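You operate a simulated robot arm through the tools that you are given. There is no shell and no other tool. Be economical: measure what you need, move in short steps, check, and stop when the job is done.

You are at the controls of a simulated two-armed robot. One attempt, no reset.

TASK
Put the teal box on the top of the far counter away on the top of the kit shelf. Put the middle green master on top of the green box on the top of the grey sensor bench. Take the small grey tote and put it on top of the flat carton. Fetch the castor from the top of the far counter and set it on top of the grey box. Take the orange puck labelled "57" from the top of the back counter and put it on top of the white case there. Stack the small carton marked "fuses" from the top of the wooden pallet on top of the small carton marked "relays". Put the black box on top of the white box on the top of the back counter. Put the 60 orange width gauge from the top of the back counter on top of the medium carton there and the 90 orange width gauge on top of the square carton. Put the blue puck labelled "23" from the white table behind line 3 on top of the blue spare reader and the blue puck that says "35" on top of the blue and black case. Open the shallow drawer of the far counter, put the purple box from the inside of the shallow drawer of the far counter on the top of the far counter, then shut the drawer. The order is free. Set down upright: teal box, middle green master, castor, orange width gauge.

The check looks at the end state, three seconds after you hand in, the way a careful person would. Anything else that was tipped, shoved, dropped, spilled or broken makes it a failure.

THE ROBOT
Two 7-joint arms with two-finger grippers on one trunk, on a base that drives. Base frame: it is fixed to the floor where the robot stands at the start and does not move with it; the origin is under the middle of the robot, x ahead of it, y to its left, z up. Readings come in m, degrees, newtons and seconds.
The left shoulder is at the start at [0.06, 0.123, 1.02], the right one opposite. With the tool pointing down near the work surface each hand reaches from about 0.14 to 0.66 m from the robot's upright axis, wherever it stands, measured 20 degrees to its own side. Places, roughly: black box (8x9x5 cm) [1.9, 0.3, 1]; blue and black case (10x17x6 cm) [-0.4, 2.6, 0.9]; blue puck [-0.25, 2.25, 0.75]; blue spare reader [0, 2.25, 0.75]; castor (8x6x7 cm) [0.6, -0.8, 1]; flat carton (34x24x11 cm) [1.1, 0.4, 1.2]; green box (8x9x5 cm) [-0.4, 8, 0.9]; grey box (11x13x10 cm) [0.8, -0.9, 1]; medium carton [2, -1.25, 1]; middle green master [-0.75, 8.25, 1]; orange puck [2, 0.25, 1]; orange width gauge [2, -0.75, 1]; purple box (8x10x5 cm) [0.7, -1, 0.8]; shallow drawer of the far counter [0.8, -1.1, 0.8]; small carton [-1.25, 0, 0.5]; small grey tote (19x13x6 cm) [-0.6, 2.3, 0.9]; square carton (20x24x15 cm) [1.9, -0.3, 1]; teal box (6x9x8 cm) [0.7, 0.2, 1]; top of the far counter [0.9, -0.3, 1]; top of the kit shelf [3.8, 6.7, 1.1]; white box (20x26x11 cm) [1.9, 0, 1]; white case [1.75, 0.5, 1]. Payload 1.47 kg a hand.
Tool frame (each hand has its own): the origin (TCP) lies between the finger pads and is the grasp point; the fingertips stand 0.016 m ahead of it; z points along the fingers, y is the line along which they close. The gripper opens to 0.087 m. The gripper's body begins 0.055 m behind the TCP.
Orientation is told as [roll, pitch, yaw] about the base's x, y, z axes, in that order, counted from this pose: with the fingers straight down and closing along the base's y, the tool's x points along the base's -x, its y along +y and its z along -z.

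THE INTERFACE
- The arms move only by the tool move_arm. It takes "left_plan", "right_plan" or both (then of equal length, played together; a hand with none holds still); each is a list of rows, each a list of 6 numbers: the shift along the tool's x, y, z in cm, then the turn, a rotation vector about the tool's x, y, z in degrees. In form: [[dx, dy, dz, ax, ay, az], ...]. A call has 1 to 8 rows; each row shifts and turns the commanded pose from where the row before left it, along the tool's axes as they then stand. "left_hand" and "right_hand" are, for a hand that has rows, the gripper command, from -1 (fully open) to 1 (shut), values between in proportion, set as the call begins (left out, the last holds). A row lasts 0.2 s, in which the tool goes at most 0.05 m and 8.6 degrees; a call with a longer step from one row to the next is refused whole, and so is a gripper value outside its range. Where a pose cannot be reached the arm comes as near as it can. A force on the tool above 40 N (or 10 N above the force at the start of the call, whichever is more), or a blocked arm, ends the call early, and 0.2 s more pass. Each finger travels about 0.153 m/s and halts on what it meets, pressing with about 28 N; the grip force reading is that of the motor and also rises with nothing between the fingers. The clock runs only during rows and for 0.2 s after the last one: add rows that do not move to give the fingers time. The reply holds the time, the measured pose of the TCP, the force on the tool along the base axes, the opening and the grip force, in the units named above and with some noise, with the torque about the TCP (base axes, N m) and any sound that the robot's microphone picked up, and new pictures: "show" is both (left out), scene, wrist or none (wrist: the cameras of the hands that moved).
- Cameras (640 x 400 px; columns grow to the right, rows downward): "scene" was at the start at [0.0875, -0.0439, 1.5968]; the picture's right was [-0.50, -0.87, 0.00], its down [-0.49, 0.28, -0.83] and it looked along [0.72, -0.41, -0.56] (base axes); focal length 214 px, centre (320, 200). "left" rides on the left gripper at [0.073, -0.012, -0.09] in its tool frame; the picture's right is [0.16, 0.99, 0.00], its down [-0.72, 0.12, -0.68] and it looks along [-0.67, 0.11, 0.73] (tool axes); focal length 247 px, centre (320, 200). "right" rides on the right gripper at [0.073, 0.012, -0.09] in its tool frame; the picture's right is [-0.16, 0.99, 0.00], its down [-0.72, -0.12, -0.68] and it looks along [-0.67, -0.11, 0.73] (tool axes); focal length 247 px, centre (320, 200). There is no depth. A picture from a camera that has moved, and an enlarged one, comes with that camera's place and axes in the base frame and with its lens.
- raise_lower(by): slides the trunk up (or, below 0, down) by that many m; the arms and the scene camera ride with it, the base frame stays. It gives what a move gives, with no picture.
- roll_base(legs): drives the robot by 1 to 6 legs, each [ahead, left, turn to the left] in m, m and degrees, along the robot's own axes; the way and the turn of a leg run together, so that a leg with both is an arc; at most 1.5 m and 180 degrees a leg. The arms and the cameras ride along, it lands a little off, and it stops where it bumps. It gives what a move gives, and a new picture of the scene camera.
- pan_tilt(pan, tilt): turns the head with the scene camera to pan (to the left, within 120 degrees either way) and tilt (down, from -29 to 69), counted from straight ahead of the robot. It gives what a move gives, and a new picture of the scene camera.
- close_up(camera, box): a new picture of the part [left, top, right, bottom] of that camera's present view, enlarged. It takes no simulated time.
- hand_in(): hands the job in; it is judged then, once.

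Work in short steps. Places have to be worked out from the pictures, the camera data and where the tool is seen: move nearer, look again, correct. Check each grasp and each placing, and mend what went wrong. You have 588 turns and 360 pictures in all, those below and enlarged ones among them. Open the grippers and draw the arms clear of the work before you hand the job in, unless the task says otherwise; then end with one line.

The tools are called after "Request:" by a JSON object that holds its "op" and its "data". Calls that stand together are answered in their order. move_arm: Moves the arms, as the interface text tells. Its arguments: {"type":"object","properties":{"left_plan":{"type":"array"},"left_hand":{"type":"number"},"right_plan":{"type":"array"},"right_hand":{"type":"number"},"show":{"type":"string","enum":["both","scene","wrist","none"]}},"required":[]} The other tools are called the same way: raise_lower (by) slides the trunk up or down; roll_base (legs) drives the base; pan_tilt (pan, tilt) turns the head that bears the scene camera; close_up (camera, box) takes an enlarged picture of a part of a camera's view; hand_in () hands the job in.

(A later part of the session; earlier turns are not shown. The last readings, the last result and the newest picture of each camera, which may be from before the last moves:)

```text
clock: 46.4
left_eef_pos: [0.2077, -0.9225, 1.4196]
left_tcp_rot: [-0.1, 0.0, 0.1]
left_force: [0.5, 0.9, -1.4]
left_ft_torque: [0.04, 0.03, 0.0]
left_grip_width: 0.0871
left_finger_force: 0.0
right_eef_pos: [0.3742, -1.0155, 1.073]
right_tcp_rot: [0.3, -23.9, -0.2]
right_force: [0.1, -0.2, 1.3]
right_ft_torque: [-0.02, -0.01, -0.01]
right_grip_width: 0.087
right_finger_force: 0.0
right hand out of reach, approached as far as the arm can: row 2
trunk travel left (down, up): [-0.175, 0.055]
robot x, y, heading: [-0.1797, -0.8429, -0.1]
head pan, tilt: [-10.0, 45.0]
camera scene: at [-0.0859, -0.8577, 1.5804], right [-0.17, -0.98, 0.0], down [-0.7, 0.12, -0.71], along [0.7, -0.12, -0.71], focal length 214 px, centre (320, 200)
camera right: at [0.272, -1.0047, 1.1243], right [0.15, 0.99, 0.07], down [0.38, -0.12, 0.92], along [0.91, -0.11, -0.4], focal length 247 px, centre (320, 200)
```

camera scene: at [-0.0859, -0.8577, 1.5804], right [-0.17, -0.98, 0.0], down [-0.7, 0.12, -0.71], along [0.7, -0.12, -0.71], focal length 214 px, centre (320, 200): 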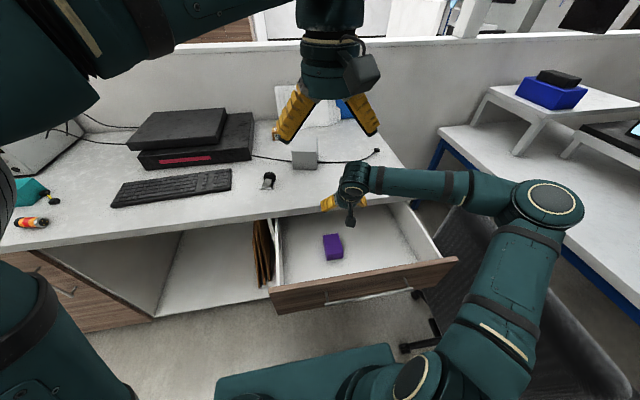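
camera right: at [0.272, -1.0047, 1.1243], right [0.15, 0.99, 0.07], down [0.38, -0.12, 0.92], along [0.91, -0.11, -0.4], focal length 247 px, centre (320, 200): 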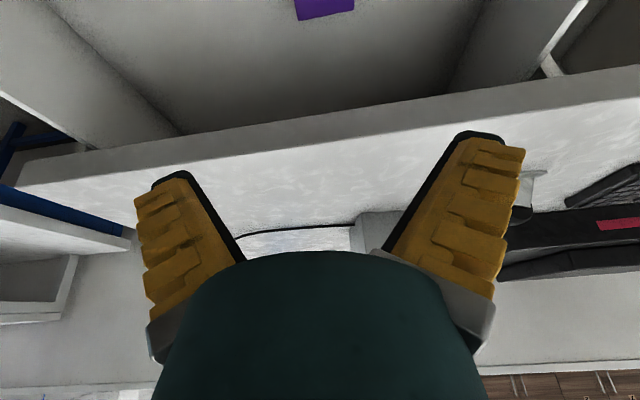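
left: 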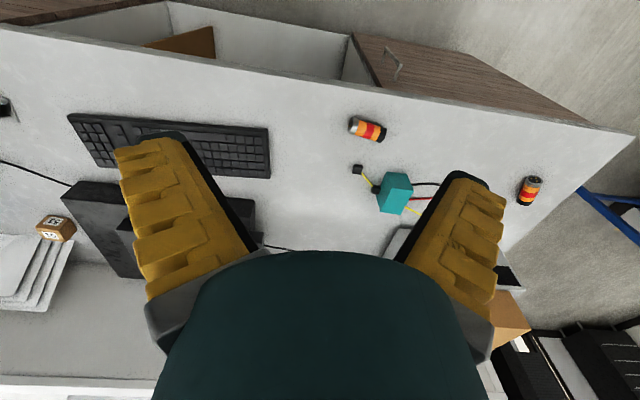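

The camera agrees on the box at x≈0.41. Move the tilted hand back and down to the start of an inclined approach.

Request:
{"op": "move_arm", "data": {"right_plan": [[3.4, 0.4, 3.3, 0, 0, 0], [3.4, 0.4, 3.3, 0, 0, 0], [3.4, 0.4, 3.3, 0, 0, 0]], "show": "both"}}

```text
clock: 47.2
left_eef_pos: [0.207, -0.9226, 1.4207]
left_tcp_rot: [0.0, 0.0, 0.0]
left_force: [-0.4, 0.1, 0.3]
left_ft_torque: [0.06, 0.03, -0.02]
left_grip_width: 0.0869
left_finger_force: 0.0
right_eef_pos: [0.3199, -1.0026, 0.9423]
right_tcp_rot: [0.3, -24.1, -0.2]
right_force: [-0.1, -0.3, -0.1]
right_ft_torque: [0.03, -0.01, 0.02]
right_grip_width: 0.0869
right_finger_force: 0.0
trunk travel left (down, up): [-0.175, 0.055]
robot x, y, heading: [-0.177, -0.8433, 0.1]
head pan, tilt: [-10.0, 45.0]
camera scene: at [-0.0879, -0.8581, 1.5805], right [-0.17, -0.98, 0.0], down [-0.7, 0.12, -0.71], along [0.7, -0.12, -0.71], focal length 214 px, centre (320, 200)
camera right: at [0.2178, -0.9917, 0.9946], right [0.15, 0.99, 0.07], down [0.38, -0.12, 0.92], along [0.91, -0.11, -0.4], focal length 247 px, centre (320, 200)
```

scene: 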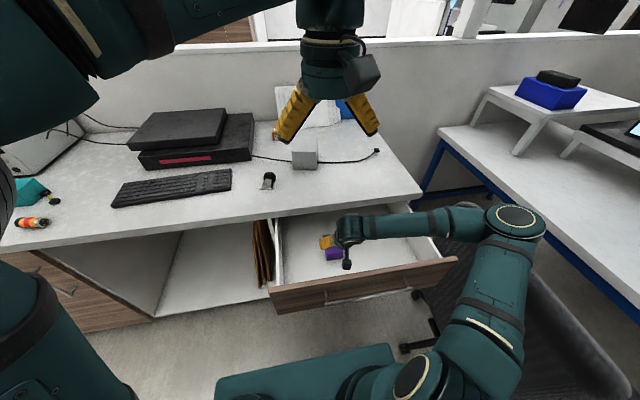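
right: 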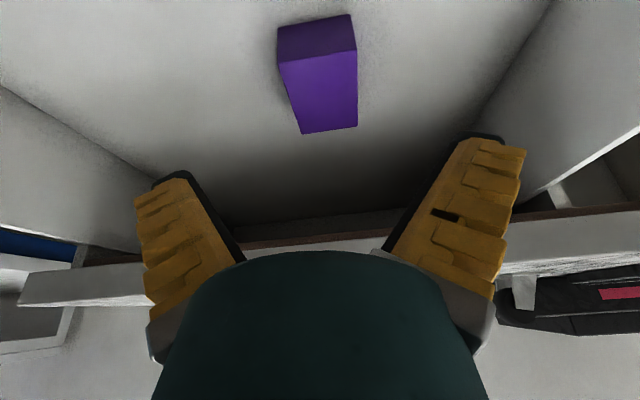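

Refined: top face x 0.367–0.467, y −1.038…−0.968, top z≈0.79. Descend along the tool axis to grasp.

Request:
{"op": "move_arm", "data": {"right_plan": [[-0.2, 0, 4.5, 0, 0, 0], [-0.2, 0, 4.5, 0, 0, 0], [-0.2, 0, 4.6, 0, 0, 0], [0, 0, 4.5, 0, 0, 0]], "show": "wrist"}}

```text
clock: 48.2
left_eef_pos: [0.2062, -0.9224, 1.4217]
left_tcp_rot: [0.1, -0.1, -0.1]
left_force: [0.6, -0.1, 0.3]
left_ft_torque: [0.01, -0.01, 0.0]
left_grip_width: 0.0869
left_finger_force: 0.1
right_eef_pos: [0.387, -1.0184, 0.789]
right_tcp_rot: [0.3, -24.2, -0.2]
right_force: [0.2, 1.7, 3.3]
right_ft_torque: [0.11, 0.04, -0.03]
right_grip_width: 0.0881
right_finger_force: 0.0
right hand out of reach, approached as far as the arm can: row 4
trunk travel left (down, up): [-0.175, 0.055]
robot x, y, heading: [-0.1788, -0.8445, -0.1]
head pan, tilt: [-10.0, 45.0]
camera right: at [0.2843, -1.0081, 0.8412], right [0.14, 0.99, 0.07], down [0.38, -0.12, 0.92], along [0.91, -0.1, -0.4], focal length 247 px, centre (320, 200)
```

right: 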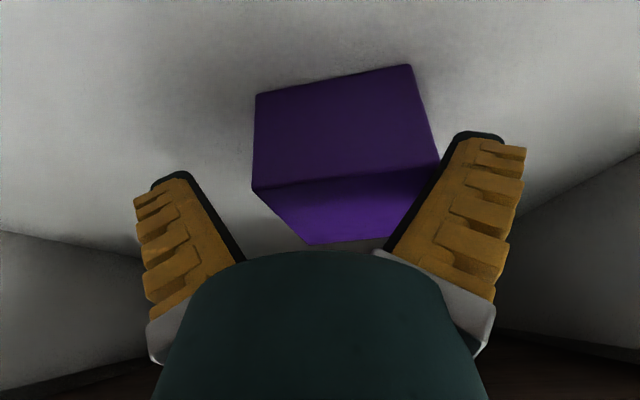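

The reach drifted sideways by 1.5 cm near the limit. Back up along the tool axis, lower the trunk for better reach, and re-approach.

Request:
{"op": "move_arm", "data": {"right_plan": [[0, 0, -4.5, 0, 0, 0], [0, 0.8, -4.5, 0, 0, 0], [0, 0.8, -4.5, 0, 0, 0]], "show": "none"}}

Request:
{"op": "raise_lower", "data": {"by": -0.09}}

```text
clock: 49.0
left_eef_pos: [0.2054, -0.9219, 1.4217]
left_tcp_rot: [0.0, -0.2, -0.1]
left_force: [-0.1, -0.3, 0.9]
left_ft_torque: [0.01, -0.03, 0.01]
left_grip_width: 0.0867
left_finger_force: 0.1
right_eef_pos: [0.3328, -1.0015, 0.9143]
right_tcp_rot: [0.1, -24.0, -0.1]
right_force: [-0.6, -0.1, 0.5]
right_ft_torque: [0.0, 0.03, 0.02]
right_grip_width: 0.0874
right_finger_force: 0.1
trunk travel left (down, up): [-0.175, 0.055]
robot x, y, heading: [-0.1803, -0.8448, -0.4]
head pan, tilt: [-10.0, 45.0]
```

```text
clock: 49.6
left_eef_pos: [0.2058, -0.9217, 1.3863]
left_tcp_rot: [-0.1, -0.1, 0.0]
left_force: [0.7, 0.6, -0.6]
left_ft_torque: [-0.04, -0.04, 0.01]
left_grip_width: 0.0871
left_finger_force: 0.1
right_eef_pos: [0.3326, -1.0016, 0.8834]
right_tcp_rot: [0.2, -24.3, 0.0]
right_force: [-1.7, -3.5, 16.9]
right_ft_torque: [0.25, 2.01, 0.45]
right_grip_width: 0.0868
right_finger_force: 0.1
trunk travel left (down, up): [-0.141, 0.089]
robot x, y, heading: [-0.1781, -0.8425, 0.1]
head pan, tilt: [-10.0, 45.0]
stopped: the force on the tool passed its limit at 87 N (the readings are from after the stop); the commanded pose is now the measured one
```

Something on the arm touched while lowering; raise back slightly and look.

Request:
{"op": "raise_lower", "data": {"by": 0.034}}

Request:
{"op": "pan_tilt", "data": {"pan": -30, "tilt": 55}}

```text
clock: 50.4
left_eef_pos: [0.2071, -0.9223, 1.4203]
left_tcp_rot: [0.1, 0.0, -0.1]
left_force: [-0.5, 0.8, -0.4]
left_ft_torque: [-0.02, 0.03, 0.03]
left_grip_width: 0.0868
left_finger_force: 0.1
right_eef_pos: [0.3344, -1.0007, 0.9169]
right_tcp_rot: [0.1, -24.2, -0.1]
right_force: [0.8, -0.9, 0.5]
right_ft_torque: [0.01, 0.0, 0.05]
right_grip_width: 0.0873
right_finger_force: 0.0
trunk travel left (down, up): [-0.175, 0.055]
robot x, y, heading: [-0.1804, -0.8459, -0.1]
head pan, tilt: [-10.0, 45.0]
```

```text
clock: 51.2
left_eef_pos: [0.2073, -0.9221, 1.4211]
left_tcp_rot: [0.0, 0.0, 0.1]
left_force: [-0.9, -0.4, 0.2]
left_ft_torque: [0.01, 0.0, 0.01]
left_grip_width: 0.0871
left_finger_force: 0.0
right_eef_pos: [0.3341, -1.0005, 0.9167]
right_tcp_rot: [0.2, -24.2, 0.0]
right_force: [-0.2, -0.7, -0.2]
right_ft_torque: [0.0, 0.02, -0.03]
right_grip_width: 0.0869
right_finger_force: 0.1
trunk travel left (down, up): [-0.175, 0.055]
robot x, y, heading: [-0.1811, -0.8452, -0.1]
head pan, tilt: [-30.0, 55.0]
camera scene: at [-0.1058, -0.8795, 1.567], right [-0.5, -0.87, 0.0], down [-0.71, 0.41, -0.57], along [0.5, -0.29, -0.82], focal length 214 px, centre (320, 200)
```

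scene: 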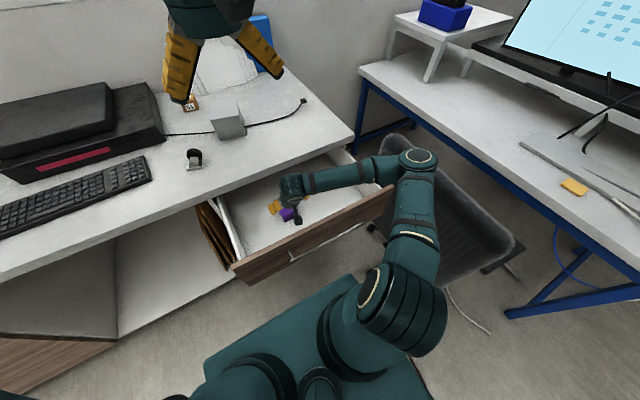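

The forearm sits over the drawer's side. I'll lift the hand, shift the base left 8 cm so that the box lies more to the right side, where reach is better.

Request:
{"op": "move_arm", "data": {"right_plan": [[0, 0, -4.5, 0, 0, 0], [0, 0, -4.5, 0, 0, 0]], "show": "none"}}

Request:
{"op": "roll_base", "data": {"legs": [[0, 0.09, 0]]}}

```text
clock: 51.8
left_eef_pos: [0.2059, -0.921, 1.42]
left_tcp_rot: [0.0, 0.0, 0.0]
left_force: [-0.4, -0.7, 0.5]
left_ft_torque: [0.01, 0.02, -0.01]
left_grip_width: 0.087
left_finger_force: 0.2
right_eef_pos: [0.2958, -0.9977, 0.999]
right_tcp_rot: [0.3, -24.2, 0.0]
right_force: [0.4, -0.6, -0.5]
right_ft_torque: [-0.02, 0.01, 0.03]
right_grip_width: 0.0869
right_finger_force: 0.1
trunk travel left (down, up): [-0.175, 0.055]
robot x, y, heading: [-0.1779, -0.8433, -0.0]
head pan, tilt: [-30.0, 55.0]
```

```text
clock: 53.3
left_eef_pos: [0.206, -0.8289, 1.4217]
left_tcp_rot: [0.0, 0.0, 0.0]
left_force: [0.3, 0.6, 0.1]
left_ft_torque: [0.01, -0.02, 0.01]
left_grip_width: 0.087
left_finger_force: 0.1
right_eef_pos: [0.2963, -0.9067, 0.9995]
right_tcp_rot: [0.2, -24.2, -0.1]
right_force: [0.7, -0.2, 0.4]
right_ft_torque: [-0.01, -0.02, -0.01]
right_grip_width: 0.087
right_finger_force: 0.0
trunk travel left (down, up): [-0.175, 0.055]
robot x, y, heading: [-0.1769, -0.7526, -0.3]
head pan, tilt: [-30.0, 55.0]
camera scene: at [-0.1059, -0.7871, 1.567], right [-0.5, -0.87, 0.0], down [-0.71, 0.41, -0.57], along [0.5, -0.29, -0.82], focal length 214 px, centre (320, 200)
```

scene: 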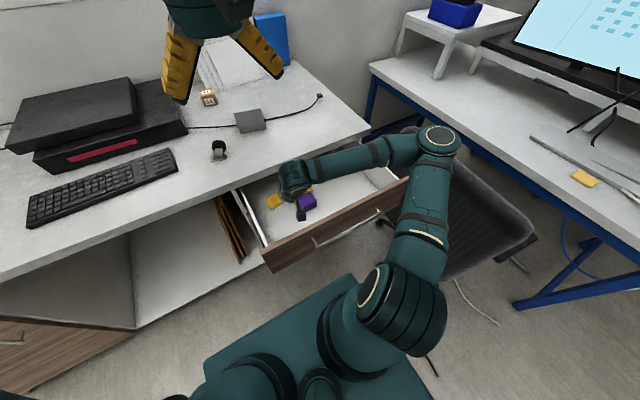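

Move the hand right back over the box line and begin descending again.

Request:
{"op": "move_arm", "data": {"right_plan": [[0, -4.8, 0, 0, 0, 0], [0, -4.8, 0, 0, 0, 0], [-0.3, 0, 4.5, 0, 0, 0], [-0.3, 0, 4.5, 0, 0, 0]], "show": "both"}}

```text
clock: 54.3
left_eef_pos: [0.2072, -0.8309, 1.4214]
left_tcp_rot: [0.0, -0.1, 0.0]
left_force: [-0.6, -0.2, -0.1]
left_ft_torque: [0.0, 0.02, 0.0]
left_grip_width: 0.0869
left_finger_force: 0.0
right_eef_pos: [0.3386, -1.0029, 0.9202]
right_tcp_rot: [0.3, -24.3, 0.0]
right_force: [-1.1, -0.5, 0.1]
right_ft_torque: [0.0, 0.02, 0.0]
right_grip_width: 0.0869
right_finger_force: 0.0
trunk travel left (down, up): [-0.175, 0.055]
robot x, y, heading: [-0.1823, -0.7533, -0.1]
head pan, tilt: [-30.0, 55.0]
camera scene: at [-0.1059, -0.7882, 1.5669], right [-0.5, -0.87, 0.0], down [-0.71, 0.41, -0.57], along [0.5, -0.29, -0.82], focal length 214 px, centre (320, 200)
camera right: at [0.2374, -0.9926, 0.971], right [0.14, 0.99, 0.07], down [0.38, -0.12, 0.92], along [0.91, -0.1, -0.39], focal length 247 px, centre (320, 200)
```

scene: 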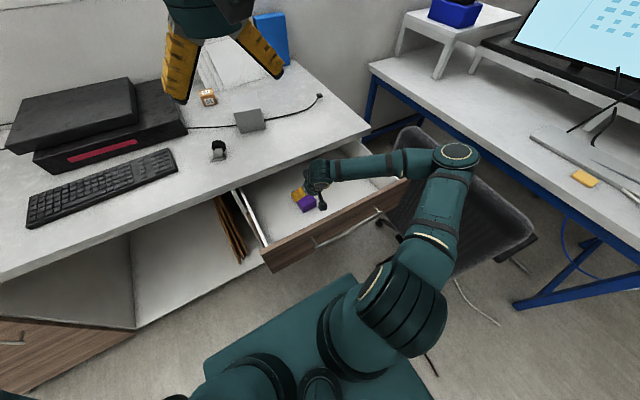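
right: 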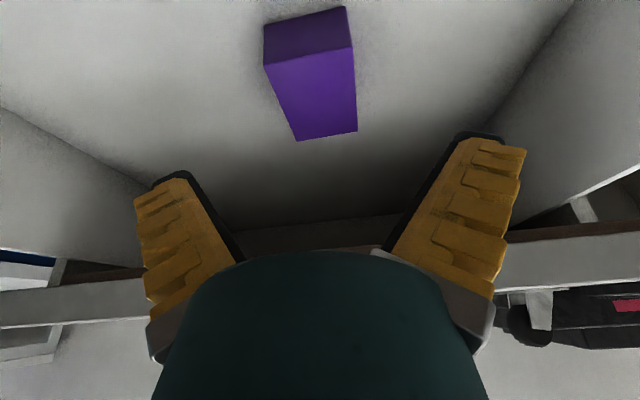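

Descend again along the tool axis with y aligned to −1.006.

Request:
{"op": "move_arm", "data": {"right_plan": [[0, -0.3, 3.9, 0, 0, 0], [0, 0, 3.9, 0, 0, 0], [0, 0, 3.9, 0, 0, 0], [0.1, 0, 3.8, 0, 0, 0]], "show": "wrist"}}

```text
clock: 55.3
left_eef_pos: [0.207, -0.8295, 1.4199]
left_tcp_rot: [0.0, -0.1, 0.0]
left_force: [-0.3, 0.1, -0.6]
left_ft_torque: [0.03, 0.01, 0.0]
left_grip_width: 0.087
left_finger_force: 0.0
right_eef_pos: [0.4041, -1.0062, 0.7773]
right_tcp_rot: [0.2, -24.3, 0.0]
right_force: [0.9, -2.3, 4.7]
right_ft_torque: [-0.15, 0.1, 0.04]
right_grip_width: 0.088
right_finger_force: 0.1
trunk travel left (down, up): [-0.175, 0.055]
robot x, y, heading: [-0.175, -0.7488, -0.1]
head pan, tilt: [-30.0, 55.0]
camera right: at [0.3008, -0.9947, 0.83], right [0.14, 0.99, 0.07], down [0.38, -0.12, 0.92], along [0.91, -0.11, -0.39], focal length 247 px, centre (320, 200)
```

right: 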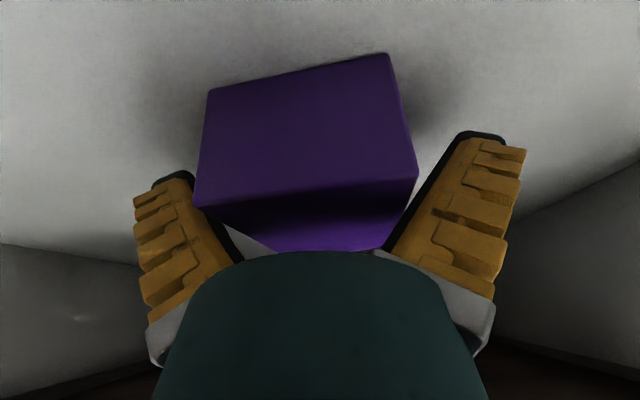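

Box sits between the fingers. Close.

Request:
{"op": "move_arm", "data": {"right_plan": [[0, 0, 0, 0, 0, 0], [0, 0, 0, 0, 0, 0], [0, 0, 0, 0, 0, 0]], "right_hand": 1, "show": "none"}}

```text
clock: 56.1
left_eef_pos: [0.2075, -0.8311, 1.4205]
left_tcp_rot: [-0.1, 0.0, 0.0]
left_force: [-0.8, 0.0, 0.6]
left_ft_torque: [-0.01, 0.0, 0.04]
left_grip_width: 0.0867
left_finger_force: 0.1
right_eef_pos: [0.4031, -1.0048, 0.7776]
right_tcp_rot: [0.2, -24.1, -0.1]
right_force: [-0.8, -2.5, 3.2]
right_ft_torque: [0.03, 0.25, 0.13]
right_grip_width: 0.0815
right_finger_force: 28.4
trunk travel left (down, up): [-0.175, 0.055]
robot x, y, heading: [-0.176, -0.7527, 0.2]
head pan, tilt: [-30.0, 55.0]
```

Gripped at 8 cm width. Lift slowly, backing out along the tool axis, and look.

Request:
{"op": "move_arm", "data": {"right_plan": [[0, 0, -2, 0, 0, 0], [0, 0, -3, 0, 0, 0], [0, 0, -4, 0, 0, 0], [0, 0, -4, 0, 0, 0]], "show": "both"}}

```text
clock: 57.1
left_eef_pos: [0.2059, -0.8299, 1.4217]
left_tcp_rot: [0.1, -0.1, -0.1]
left_force: [-0.3, 0.1, -0.2]
left_ft_torque: [-0.03, -0.02, 0.01]
left_grip_width: 0.0869
left_finger_force: 0.0
right_eef_pos: [0.3472, -1.0035, 0.8978]
right_tcp_rot: [0.2, -24.1, -0.1]
right_force: [0.3, 0.2, -0.2]
right_ft_torque: [-0.02, 0.01, -0.01]
right_grip_width: 0.0
right_finger_force: 27.9
trunk travel left (down, up): [-0.175, 0.055]
robot x, y, heading: [-0.1784, -0.7512, 0.0]
head pan, tilt: [-30.0, 55.0]
camera scene: at [-0.1065, -0.7875, 1.567], right [-0.5, -0.87, 0.0], down [-0.71, 0.41, -0.57], along [0.5, -0.29, -0.82], focal length 214 px, centre (320, 200)
camera right: at [0.245, -0.9943, 0.9498], right [0.14, 0.99, 0.07], down [0.38, -0.12, 0.92], along [0.91, -0.1, -0.39], focal length 247 px, centre (320, 200)
```

scene: 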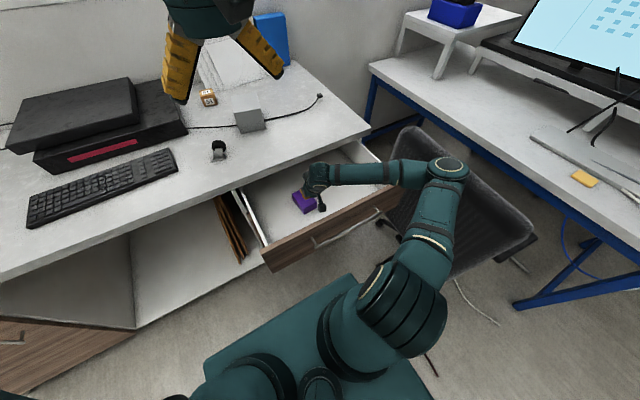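
right: 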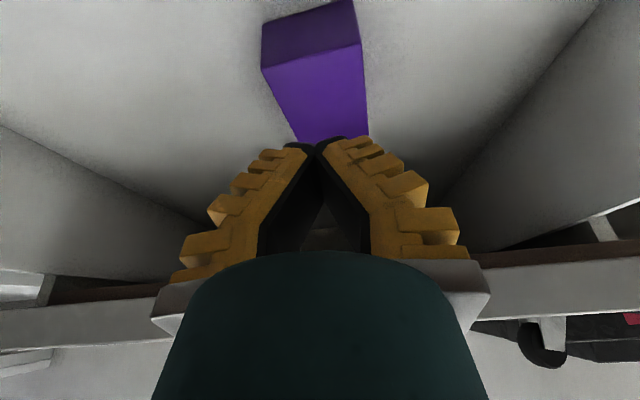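

It slipped since the box top is lower (≈0.765) and slightly yawed (~5°). Open, turn the hand 5°, and go deeper to z≈0.745.

Request:
{"op": "move_arm", "data": {"right_plan": [[0, -0.5, 0, 0, 0, -5], [0, 0, 0, 0, 0, 0], [-0.1, 0, 4.2, 0, 0, 0], [-0.1, 0, 4.2, 0, 0, 0]], "right_hand": -1, "show": "wrist"}}

```text
clock: 58.1
left_eef_pos: [0.2076, -0.8302, 1.4197]
left_tcp_rot: [-0.1, 0.1, 0.0]
left_force: [-0.2, 0.8, 0.4]
left_ft_torque: [-0.02, 0.02, 0.01]
left_grip_width: 0.087
left_finger_force: 0.0
right_eef_pos: [0.3849, -1.0086, 0.8197]
right_tcp_rot: [-2.0, -24.1, 5.3]
right_force: [0.2, -0.4, -0.2]
right_ft_torque: [0.02, -0.02, 0.03]
right_grip_width: 0.087
right_finger_force: 0.1
trunk travel left (down, up): [-0.175, 0.055]
robot x, y, heading: [-0.1781, -0.7502, 0.0]
head pan, tilt: [-30.0, 55.0]
camera right: at [0.2826, -1.0044, 0.8712], right [0.06, 1.0, 0.03], down [0.39, -0.06, 0.92], along [0.92, -0.05, -0.39], focal length 247 px, centre (320, 200)
```

right: 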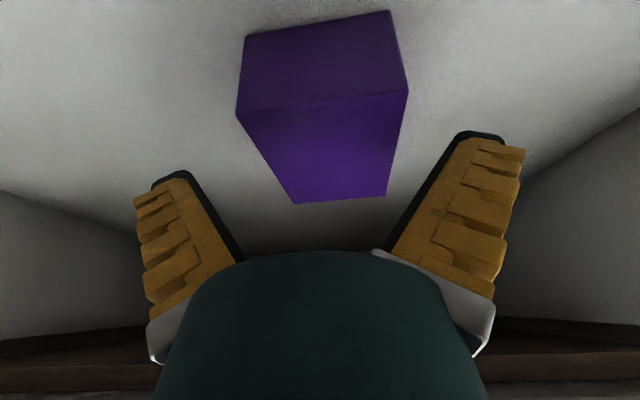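

Refined again: W 8, L 11.5, centre (0.427,−1.002), top≈0.787. Go in deeper with alignment.

Request:
{"op": "move_arm", "data": {"right_plan": [[-0.2, 0.6, 2.4, 0, 0, 0], [-0.2, 0, 2.4, 0, 0, 0], [-0.2, 0, 2.4, 0, 0, 0]], "show": "wrist"}}

```text
clock: 59.0
left_eef_pos: [0.2066, -0.8304, 1.4205]
left_tcp_rot: [0.1, 0.1, -0.2]
left_force: [1.7, 0.0, 0.5]
left_ft_torque: [0.03, 0.02, -0.03]
left_grip_width: 0.0869
left_finger_force: 0.0
right_eef_pos: [0.4262, -1.0023, 0.7706]
right_tcp_rot: [-2.1, -25.3, 5.5]
right_force: [0.9, 0.3, 27.1]
right_ft_torque: [-0.19, 1.6, -0.17]
right_grip_width: 0.0843
right_finger_force: 27.8
trunk travel left (down, up): [-0.175, 0.055]
robot x, y, heading: [-0.1807, -0.7504, -0.1]
head pan, tilt: [-30.0, 55.0]
stopped in row 3 (right hand): the force on the tool passed its limit at 53 N (the readings are from after the stop); the commanded pose is now the measured one
camera right: at [0.322, -0.9979, 0.8191], right [0.06, 1.0, 0.03], down [0.37, -0.06, 0.93], along [0.93, -0.05, -0.37], focal length 247 px, centre (320, 200)
```

right: 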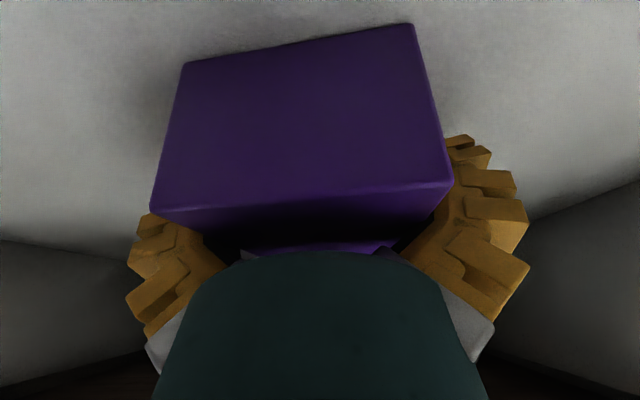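

Fingers are deep around the box (contact reached). Close here.

Request:
{"op": "move_arm", "data": {"right_plan": [[0, 0, -0.4, 0, 0, 0], [0, 0, 0, 0, 0, 0], [0, 0, 0, 0, 0, 0]], "right_hand": 1, "show": "none"}}

Request:
{"op": "move_arm", "data": {"right_plan": [[0, 0, -1.5, 0, 0, 0], [0, 0, -2, 0, 0, 0]], "show": "wrist"}}

```text
clock: 59.8
left_eef_pos: [0.2056, -0.829, 1.4212]
left_tcp_rot: [0.0, 0.0, -0.1]
left_force: [-0.6, 0.5, -0.1]
left_ft_torque: [0.01, 0.02, -0.01]
left_grip_width: 0.0867
left_finger_force: 0.0
right_eef_pos: [0.4211, -1.0023, 0.7704]
right_tcp_rot: [-2.2, -25.0, 5.5]
right_force: [0.1, 1.4, 6.5]
right_ft_torque: [-0.11, 0.48, -0.12]
right_grip_width: 0.0842
right_finger_force: 27.5
trunk travel left (down, up): [-0.175, 0.055]
robot x, y, heading: [-0.1794, -0.751, -0.1]
head pan, tilt: [-30.0, 55.0]
```

```text
clock: 60.4
left_eef_pos: [0.2064, -0.8303, 1.42]
left_tcp_rot: [0.0, 0.0, -0.1]
left_force: [0.2, 0.2, -0.5]
left_ft_torque: [-0.01, -0.02, 0.02]
left_grip_width: 0.0872
left_finger_force: 0.0
right_eef_pos: [0.4058, -1.003, 0.8014]
right_tcp_rot: [-2.1, -24.9, 5.4]
right_force: [0.3, -0.1, -1.1]
right_ft_torque: [-0.03, 0.0, 0.04]
right_grip_width: 0.0748
right_finger_force: 28.1
trunk travel left (down, up): [-0.175, 0.055]
robot x, y, heading: [-0.1772, -0.7556, -0.1]
head pan, tilt: [-30.0, 55.0]
camera right: at [0.3027, -0.999, 0.8515], right [0.07, 1.0, 0.03], down [0.38, -0.06, 0.93], along [0.92, -0.05, -0.38], focal length 247 px, centre (320, 200)
```

right: 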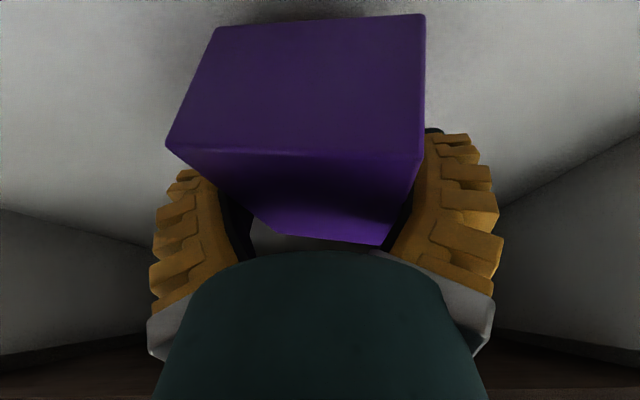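

The box is held (7.5 cm) and lifting. Continue backing out slowly along the axis.

Request:
{"op": "move_arm", "data": {"right_plan": [[0, 0, -2, 0, 0, 0], [0, 0, -2, 0, 0, 0], [0.5, 0, -2.5, 0, 0, 0], [1, 0, -2.5, 0, 0, 0], [0.5, 0, -2.5, 0, 0, 0]], "show": "both"}}

```text
clock: 61.5
left_eef_pos: [0.2054, -0.8305, 1.4199]
left_tcp_rot: [0.0, -0.2, -0.2]
left_force: [-0.6, -0.3, 0.5]
left_ft_torque: [0.01, -0.02, 0.01]
left_grip_width: 0.087
left_finger_force: 0.0
right_eef_pos: [0.3374, -1.0049, 0.8988]
right_tcp_rot: [-2.2, -25.1, 5.6]
right_force: [0.1, 0.2, -1.5]
right_ft_torque: [0.0, -0.05, 0.01]
right_grip_width: 0.0742
right_finger_force: 28.2
trunk travel left (down, up): [-0.175, 0.055]
robot x, y, heading: [-0.1767, -0.7516, 0.1]
head pan, tilt: [-30.0, 55.0]
camera scene: at [-0.1069, -0.7878, 1.567], right [-0.5, -0.87, 0.0], down [-0.71, 0.41, -0.57], along [0.5, -0.29, -0.82], focal length 214 px, centre (320, 200)
camera right: at [0.2338, -1.0006, 0.9489], right [0.06, 1.0, 0.03], down [0.37, -0.05, 0.93], along [0.93, -0.05, -0.38], focal length 247 px, centre (320, 200)
```

scene: 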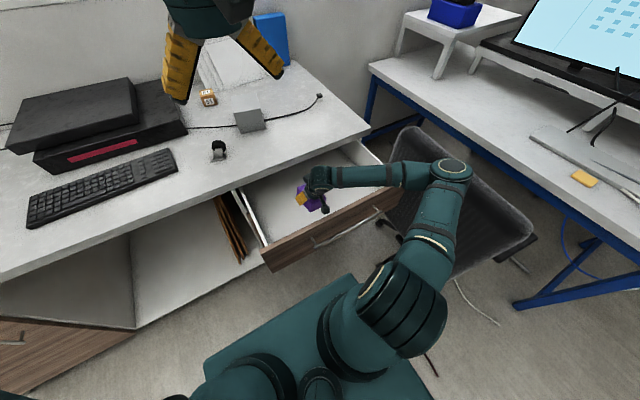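
right: 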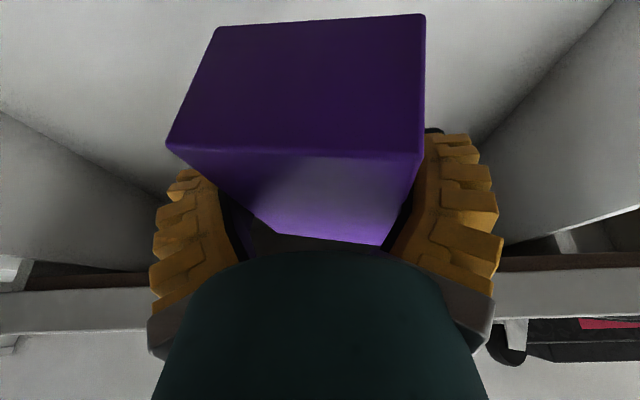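

Held firmly. Raise straight up to ~1.12 before travelling.

Request:
{"op": "move_arm", "data": {"right_plan": [[-1.9, 0, -4.1, 0, 0, 0], [-1.9, 0, -4.1, 0, 0, 0], [-1.9, 0, -4.1, 0, 0, 0], [-1.9, 0, -4.1, 0, 0, 0], [-1.9, 0, -4.1, 0, 0, 0]], "show": "wrist"}}

```text
clock: 62.8
left_eef_pos: [0.2057, -0.8298, 1.4211]
left_tcp_rot: [-0.1, -0.1, 0.0]
left_force: [-0.2, 0.1, -0.5]
left_ft_torque: [0.0, -0.03, -0.02]
left_grip_width: 0.0871
left_finger_force: 0.1
right_eef_pos: [0.3357, -0.9929, 1.1212]
right_tcp_rot: [-2.2, -24.9, 5.5]
right_force: [0.2, 0.0, -2.4]
right_ft_torque: [-0.02, -0.01, 0.0]
right_grip_width: 0.0744
right_finger_force: 27.6
trunk travel left (down, up): [-0.175, 0.055]
robot x, y, heading: [-0.1784, -0.7528, -0.1]
head pan, tilt: [-30.0, 55.0]
camera right: at [0.233, -0.9885, 1.1724], right [0.06, 1.0, 0.03], down [0.38, -0.05, 0.93], along [0.92, -0.05, -0.38], focal length 247 px, centre (320, 200)
```

right: 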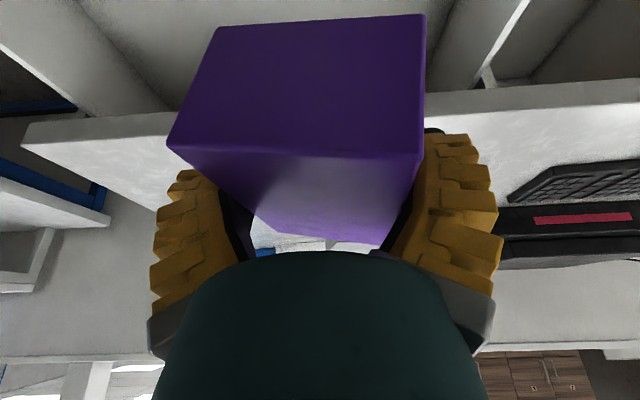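

Drive left 0.36 and forward 0.25 to stand before the knee-hole, and set the head to view the counter.

Request:
{"op": "roll_base", "data": {"legs": [[0, 0.36, 0], [0.25, 0, 0]]}}

Request:
{"op": "pan_tilt", "data": {"pan": -20, "tilt": 50}}

```text
clock: 67.8
left_eef_pos: [0.4598, -0.4764, 1.4215]
left_tcp_rot: [0.0, 0.0, 0.4]
left_force: [0.5, -0.6, 0.3]
left_ft_torque: [0.0, 0.01, 0.0]
left_grip_width: 0.087
left_finger_force: 0.0
right_eef_pos: [0.592, -0.64, 1.122]
right_tcp_rot: [-2.1, -24.9, 5.9]
right_force: [0.5, -1.1, -1.3]
right_ft_torque: [-0.01, -0.02, -0.02]
right_grip_width: 0.0738
right_finger_force: 28.1
trunk travel left (down, up): [-0.175, 0.055]
robot x, y, heading: [0.0724, -0.4026, 0.6]
head pan, tilt: [-30.0, 55.0]
camera scene: at [0.1472, -0.4368, 1.5669], right [-0.49, -0.87, 0.0], down [-0.71, 0.4, -0.57], along [0.5, -0.28, -0.82], focal length 214 px, centre (320, 200)
```

scene: 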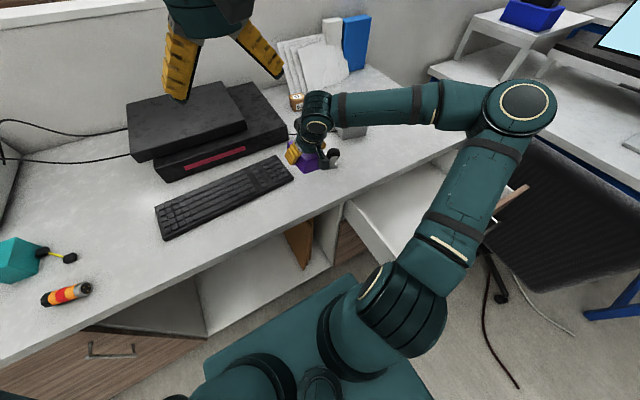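

```text
clock: 68.5
left_eef_pos: [0.458, -0.4764, 1.4214]
left_tcp_rot: [0.0, 0.1, 0.4]
left_force: [-0.2, 0.8, 1.1]
left_ft_torque: [-0.01, -0.02, -0.02]
left_grip_width: 0.0869
left_finger_force: 0.0
right_eef_pos: [0.5903, -0.6398, 1.1231]
right_tcp_rot: [-2.1, -24.9, 5.9]
right_force: [0.3, -0.4, -2.2]
right_ft_torque: [-0.03, -0.04, -0.03]
right_grip_width: 0.0737
right_finger_force: 28.0
trunk travel left (down, up): [-0.175, 0.055]
robot x, y, heading: [0.0747, -0.4, 0.3]
head pan, tilt: [-20.0, 50.0]
camera scene: at [0.1557, -0.4271, 1.5735], right [-0.34, -0.94, 0.0], down [-0.72, 0.26, -0.64], along [0.61, -0.22, -0.77], focal length 214 px, centre (320, 200)
```

scene: 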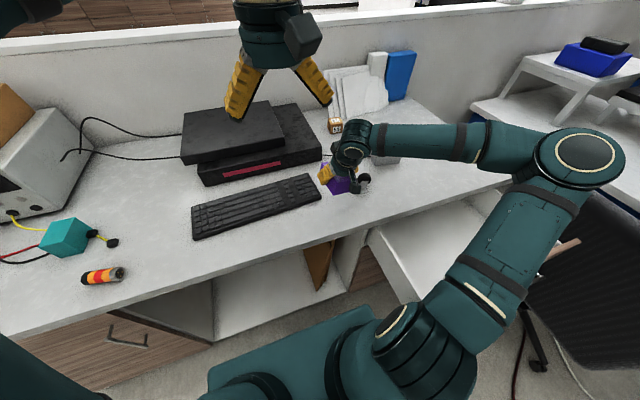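

Place at about (0.55,−0.645), the free patch between keyboard and castor. Move back 4 cm and lower most of the way.

Request:
{"op": "move_arm", "data": {"right_plan": [[3.6, -0.5, -1.7, 0, 0, 0], [1.7, 0, 3.6, 0, 0, 0], [1.7, 0, 3.6, 0, 0, 0], [0.8, 0, 1.8, 0, 0, 0]], "show": "both"}}

```text
clock: 69.5
left_eef_pos: [0.4598, -0.4773, 1.4204]
left_tcp_rot: [0.0, 0.0, 0.4]
left_force: [0.4, -0.2, -0.5]
left_ft_torque: [-0.03, 0.04, 0.01]
left_grip_width: 0.0868
left_finger_force: 0.0
right_eef_pos: [0.5526, -0.65, 1.0224]
right_tcp_rot: [-2.2, -24.8, 5.9]
right_force: [-0.2, 0.4, -2.5]
right_ft_torque: [0.02, 0.02, -0.01]
right_grip_width: 0.0736
right_finger_force: 27.8
trunk travel left (down, up): [-0.175, 0.055]
robot x, y, heading: [0.0683, -0.4016, 0.2]
head pan, tilt: [-20.0, 50.0]
camera scene: at [0.157, -0.4271, 1.5734], right [-0.34, -0.94, 0.0], down [-0.72, 0.26, -0.64], along [0.6, -0.22, -0.77], focal length 214 px, centre (320, 200)
camera right: at [0.4492, -0.647, 1.0715], right [0.06, 1.0, 0.03], down [0.38, -0.05, 0.93], along [0.93, -0.04, -0.38], focal length 247 px, centre (320, 200)
```

scene: 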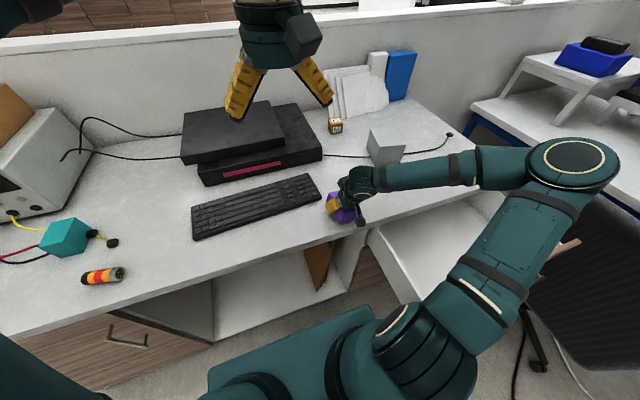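
right: 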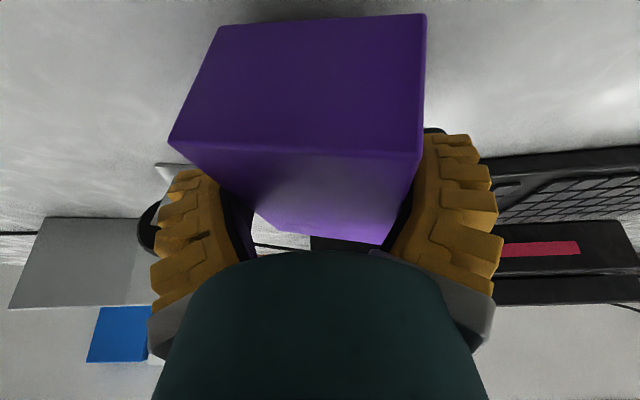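

Lower in small steps until contact.

Request:
{"op": "move_arm", "data": {"right_plan": [[0.21, 0, 0.45, 0, 0, 0], [0.21, 0, 0.45, 0, 0, 0], [0.21, 0, 0.45, 0, 0, 0]], "show": "none"}}

```text
clock: 70.3
left_eef_pos: [0.4586, -0.4757, 1.42]
left_tcp_rot: [-0.1, -0.1, 0.4]
left_force: [0.1, -0.6, -0.2]
left_ft_torque: [-0.01, -0.02, 0.0]
left_grip_width: 0.087
left_finger_force: 0.0
right_eef_pos: [0.5519, -0.6498, 1.0106]
right_tcp_rot: [-2.4, -25.2, 6.1]
right_force: [1.6, 2.3, 17.0]
right_ft_torque: [-0.45, 0.28, 0.0]
right_grip_width: 0.0748
right_finger_force: 27.7
trunk travel left (down, up): [-0.175, 0.055]
robot x, y, heading: [0.0766, -0.401, 0.3]
head pan, tilt: [-20.0, 50.0]
```

Contact felt. Open and retreat along the tool axis.

Request:
{"op": "move_arm", "data": {"right_plan": [[0, 0, 0, 0, 0, 0], [0, 0, 0, 0, 0, 0], [0, 0, -2, 0, 0, 0], [0, 0, -4, 0, 0, 0], [0, 0, -4, 0, 0, 0]], "right_hand": -1, "show": "both"}}

```text
clock: 71.5
left_eef_pos: [0.458, -0.4766, 1.422]
left_tcp_rot: [-0.1, -0.1, 0.5]
left_force: [-0.4, 0.6, -0.3]
left_ft_torque: [0.01, -0.02, 0.04]
left_grip_width: 0.0871
left_finger_force: 0.0
right_eef_pos: [0.5074, -0.6536, 1.1012]
right_tcp_rot: [-2.3, -25.1, 6.1]
right_force: [0.6, 0.4, 0.0]
right_ft_torque: [-0.04, -0.04, 0.0]
right_grip_width: 0.0869
right_finger_force: 0.1
trunk travel left (down, up): [-0.175, 0.055]
robot x, y, heading: [0.0716, -0.3993, 0.3]
head pan, tilt: [-20.0, 50.0]
camera scene: at [0.1546, -0.4259, 1.5736], right [-0.34, -0.94, 0.0], down [-0.72, 0.26, -0.64], along [0.61, -0.22, -0.77], focal length 214 px, centre (320, 200)
camera right: at [0.4038, -0.6499, 1.1508], right [0.06, 1.0, 0.03], down [0.37, -0.05, 0.93], along [0.93, -0.04, -0.38], focal length 247 px, centre (320, 200)
```

scene: 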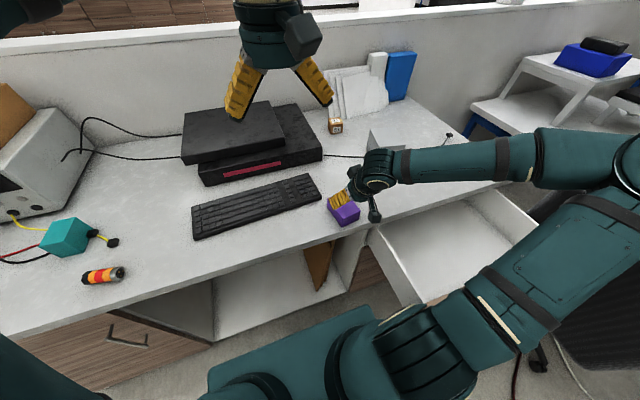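
right: 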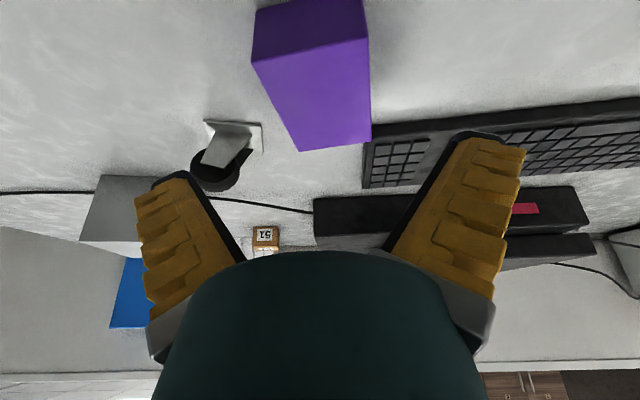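

Purple box is safely on the counter. Now drive back and right to close the drawer with the right hand.

Request:
{"op": "roll_base", "data": {"legs": [[-0.48, 0, 0], [0, -0.4, 0]]}}

```text
clock: 78.0
left_eef_pos: [-0.0111, -0.8807, 1.421]
left_tcp_rot: [-0.1, 0.0, 0.5]
left_force: [0.0, -0.1, -0.7]
left_ft_torque: [0.02, 0.01, 0.0]
left_grip_width: 0.0872
left_finger_force: 0.0
right_eef_pos: [0.0386, -1.0581, 1.0999]
right_tcp_rot: [-2.1, -25.0, 6.0]
right_force: [-0.4, 0.3, -0.5]
right_ft_torque: [0.02, -0.03, 0.01]
right_grip_width: 0.0871
right_finger_force: 0.1
trunk travel left (down, up): [-0.175, 0.055]
robot x, y, heading: [-0.3935, -0.8063, 0.5]
head pan, tilt: [-20.0, 50.0]
camera scene: at [-0.3146, -0.8316, 1.5735], right [-0.33, -0.94, 0.0], down [-0.72, 0.26, -0.64], along [0.61, -0.21, -0.77], focal length 214 px, centre (320, 200)
```

scene: 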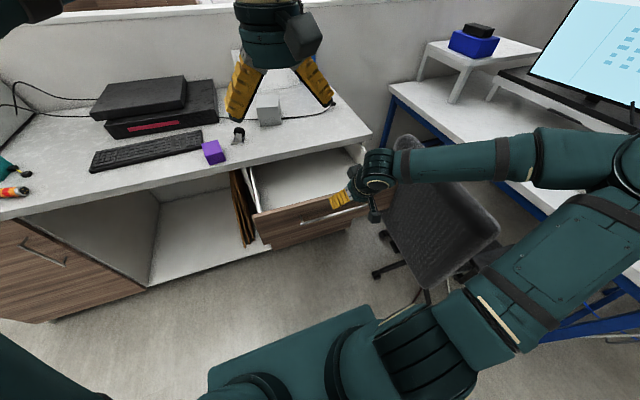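

Back up a bit more, and turn the fingers to horizontal, shut, to push the handle bar.

Request:
{"op": "roll_base", "data": {"legs": [[-0.13, 0, 0]]}}

Request:
{"op": "move_arm", "data": {"right_plan": [[0, 0, 0, 0, -8.5, 0], [0, 0, 0, 0, -8.5, 0], [0, 0, 0, 0, -8.5, 0], [0, 0, 0, 0, -8.5, 0], [0, 0, 0, 0, -8.5, 0], [0, 0, 0, 0, -8.5, 0], [0, 0, 0, 0, -8.5, 0], [0, 0, 0, 0, -5, 0]], "right_hand": 1, "show": "wrist"}}

```text
clock: 79.3
left_eef_pos: [-0.143, -0.8809, 1.4214]
left_tcp_rot: [0.0, -0.1, 0.6]
left_force: [0.2, -0.2, 1.4]
left_ft_torque: [-0.02, -0.01, 0.01]
left_grip_width: 0.087
left_finger_force: 0.1
right_eef_pos: [-0.0928, -1.0583, 1.1004]
right_tcp_rot: [-2.2, -25.0, 6.1]
right_force: [0.4, -0.6, 0.1]
right_ft_torque: [0.0, 0.0, 0.01]
right_grip_width: 0.0867
right_finger_force: 0.0
trunk travel left (down, up): [-0.175, 0.055]
robot x, y, heading: [-0.5297, -0.8075, 0.7]
head pan, tilt: [-20.0, 50.0]
camera scene: at [-0.4462, -0.8325, 1.5735], right [-0.33, -0.94, 0.0], down [-0.72, 0.25, -0.64], along [0.61, -0.21, -0.77], focal length 214 px, centre (320, 200)
```

scene: 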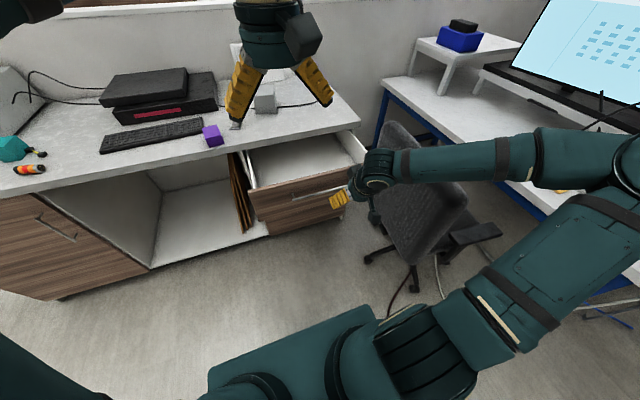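

```text
clock: 81.1
left_eef_pos: [-0.1406, -0.8819, 1.4208]
left_tcp_rot: [0.0, 0.0, 0.6]
left_force: [-0.5, 0.1, 0.4]
left_ft_torque: [0.03, 0.0, 0.0]
left_grip_width: 0.0871
left_finger_force: 0.1
right_eef_pos: [-0.0391, -1.1083, 1.1793]
right_tcp_rot: [-58.1, -87.7, 63.5]
right_force: [-1.3, 0.2, -0.4]
right_ft_torque: [0.01, 0.02, 0.01]
right_grip_width: 0.0002
right_finger_force: 27.3
right hand out of reach, approached as far as the arm can: row 2, 3, 4, 5, 6, 7, 8
trunk travel left (down, up): [-0.175, 0.055]
robot x, y, heading: [-0.5284, -0.8035, 0.4]
head pan, tilt: [-20.0, 50.0]
camera right: at [-0.1302, -1.1085, 1.107], right [-0.09, 0.99, 0.12], down [-0.65, -0.15, 0.74], along [0.75, -0.01, 0.66], focal length 247 px, centre (320, 200)
```

right: 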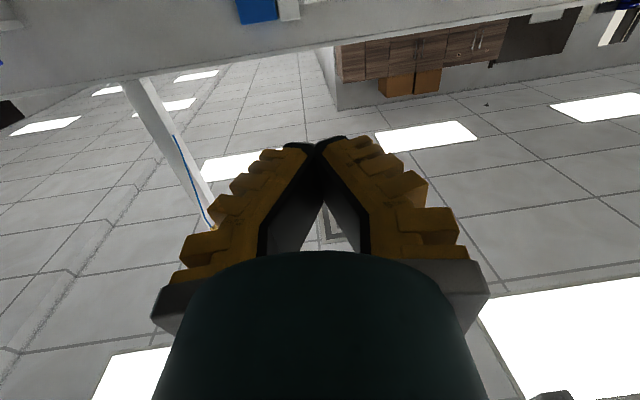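

Fingers now horizontal. Lower the hand to bar height in front of the drawer.

Request:
{"op": "move_arm", "data": {"right_plan": [[2, 2, 3, 0, 0, 0], [2, 2, 3, 0, 0, 0], [4.5, 0, 0, 0, 0, 0], [4.5, 0, 0, 0, 0, 0], [4.5, 0, 0, 0, 0, 0], [4.5, 0, 0, 0, 0, 0], [4.5, 0, 0, 0, 0, 0], [4.5, 0, 0, 0, 0, 0]], "show": "both"}}

```text
clock: 82.9
left_eef_pos: [-0.1419, -0.8825, 1.4207]
left_tcp_rot: [0.0, 0.1, 0.6]
left_force: [-0.3, -0.4, -0.8]
left_ft_torque: [0.01, 0.01, -0.04]
left_grip_width: 0.0868
left_finger_force: 0.0
right_eef_pos: [0.0029, -1.1944, 1.1384]
right_tcp_rot: [-48.6, -87.4, 54.5]
right_force: [-1.1, 0.1, -0.5]
right_ft_torque: [0.02, -0.01, 0.03]
right_grip_width: 0.0001
right_finger_force: 27.9
right hand out of reach, approached as far as the arm can: row 1, 2, 3, 4, 5, 6, 7, 8
trunk travel left (down, up): [-0.175, 0.055]
robot x, y, heading: [-0.5276, -0.8092, 0.6]
head pan, tilt: [-20.0, 50.0]
camera scene: at [-0.4447, -0.8329, 1.5734], right [-0.33, -0.94, 0.0], down [-0.72, 0.25, -0.64], along [0.61, -0.21, -0.77], focal length 214 px, centre (320, 200)
camera right: at [-0.088, -1.1956, 1.067], right [-0.1, 0.99, 0.12], down [-0.65, -0.16, 0.75], along [0.76, -0.01, 0.65], focal length 247 px, centre (320, 200)
```

scene: 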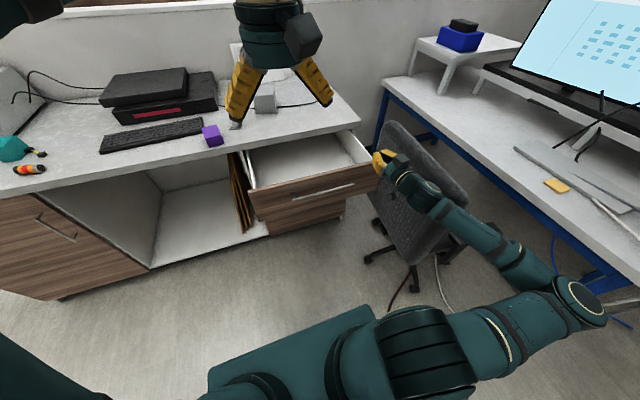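
right: 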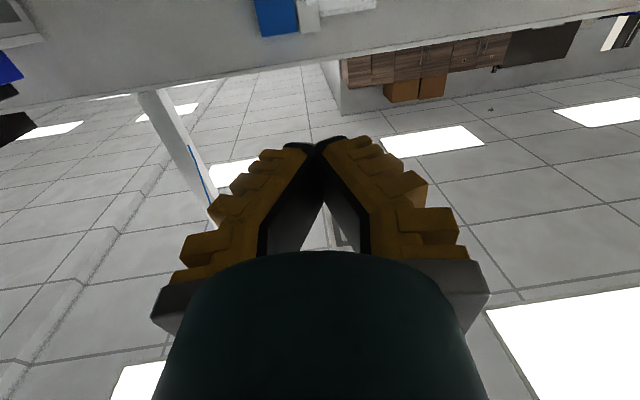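

That wrist pose is constrained; roll the hand 90° as before, which reached lower.

Request:
{"op": "move_arm", "data": {"right_plan": [[0, 0, 0, 0, 0, 8.5], [0, 0, 0, 0, 0, 8.5], [0, 0, 0, 0, 0, 8.5], [0, 0, 0, 0, 0, 8.5], [0, 0, 0, 0, 0, 8.5], [0, 0, 0, 0, 0, 8.5], [0, 0, 0, 0, 0, 8.5], [0, 0, 0, 0, 0, 8.5]], "show": "none"}}

```text
clock: 84.7
left_eef_pos: [-0.1422, -0.8814, 1.4218]
left_tcp_rot: [0.0, 0.0, 0.6]
left_force: [0.9, -0.4, -0.5]
left_ft_torque: [0.0, 0.0, -0.02]
left_grip_width: 0.0869
left_finger_force: 0.0
right_eef_pos: [0.003, -1.1974, 1.1481]
right_tcp_rot: [89.2, -23.8, -84.4]
right_force: [-0.1, -0.1, -1.1]
right_ft_torque: [0.01, 0.04, 0.0]
right_grip_width: 0.0
right_finger_force: 27.7
right hand out of reach, approached as far as the arm can: row 1
trunk travel left (down, up): [-0.175, 0.055]
robot x, y, heading: [-0.5252, -0.8048, 0.6]
head pan, tilt: [-20.0, 50.0]
```

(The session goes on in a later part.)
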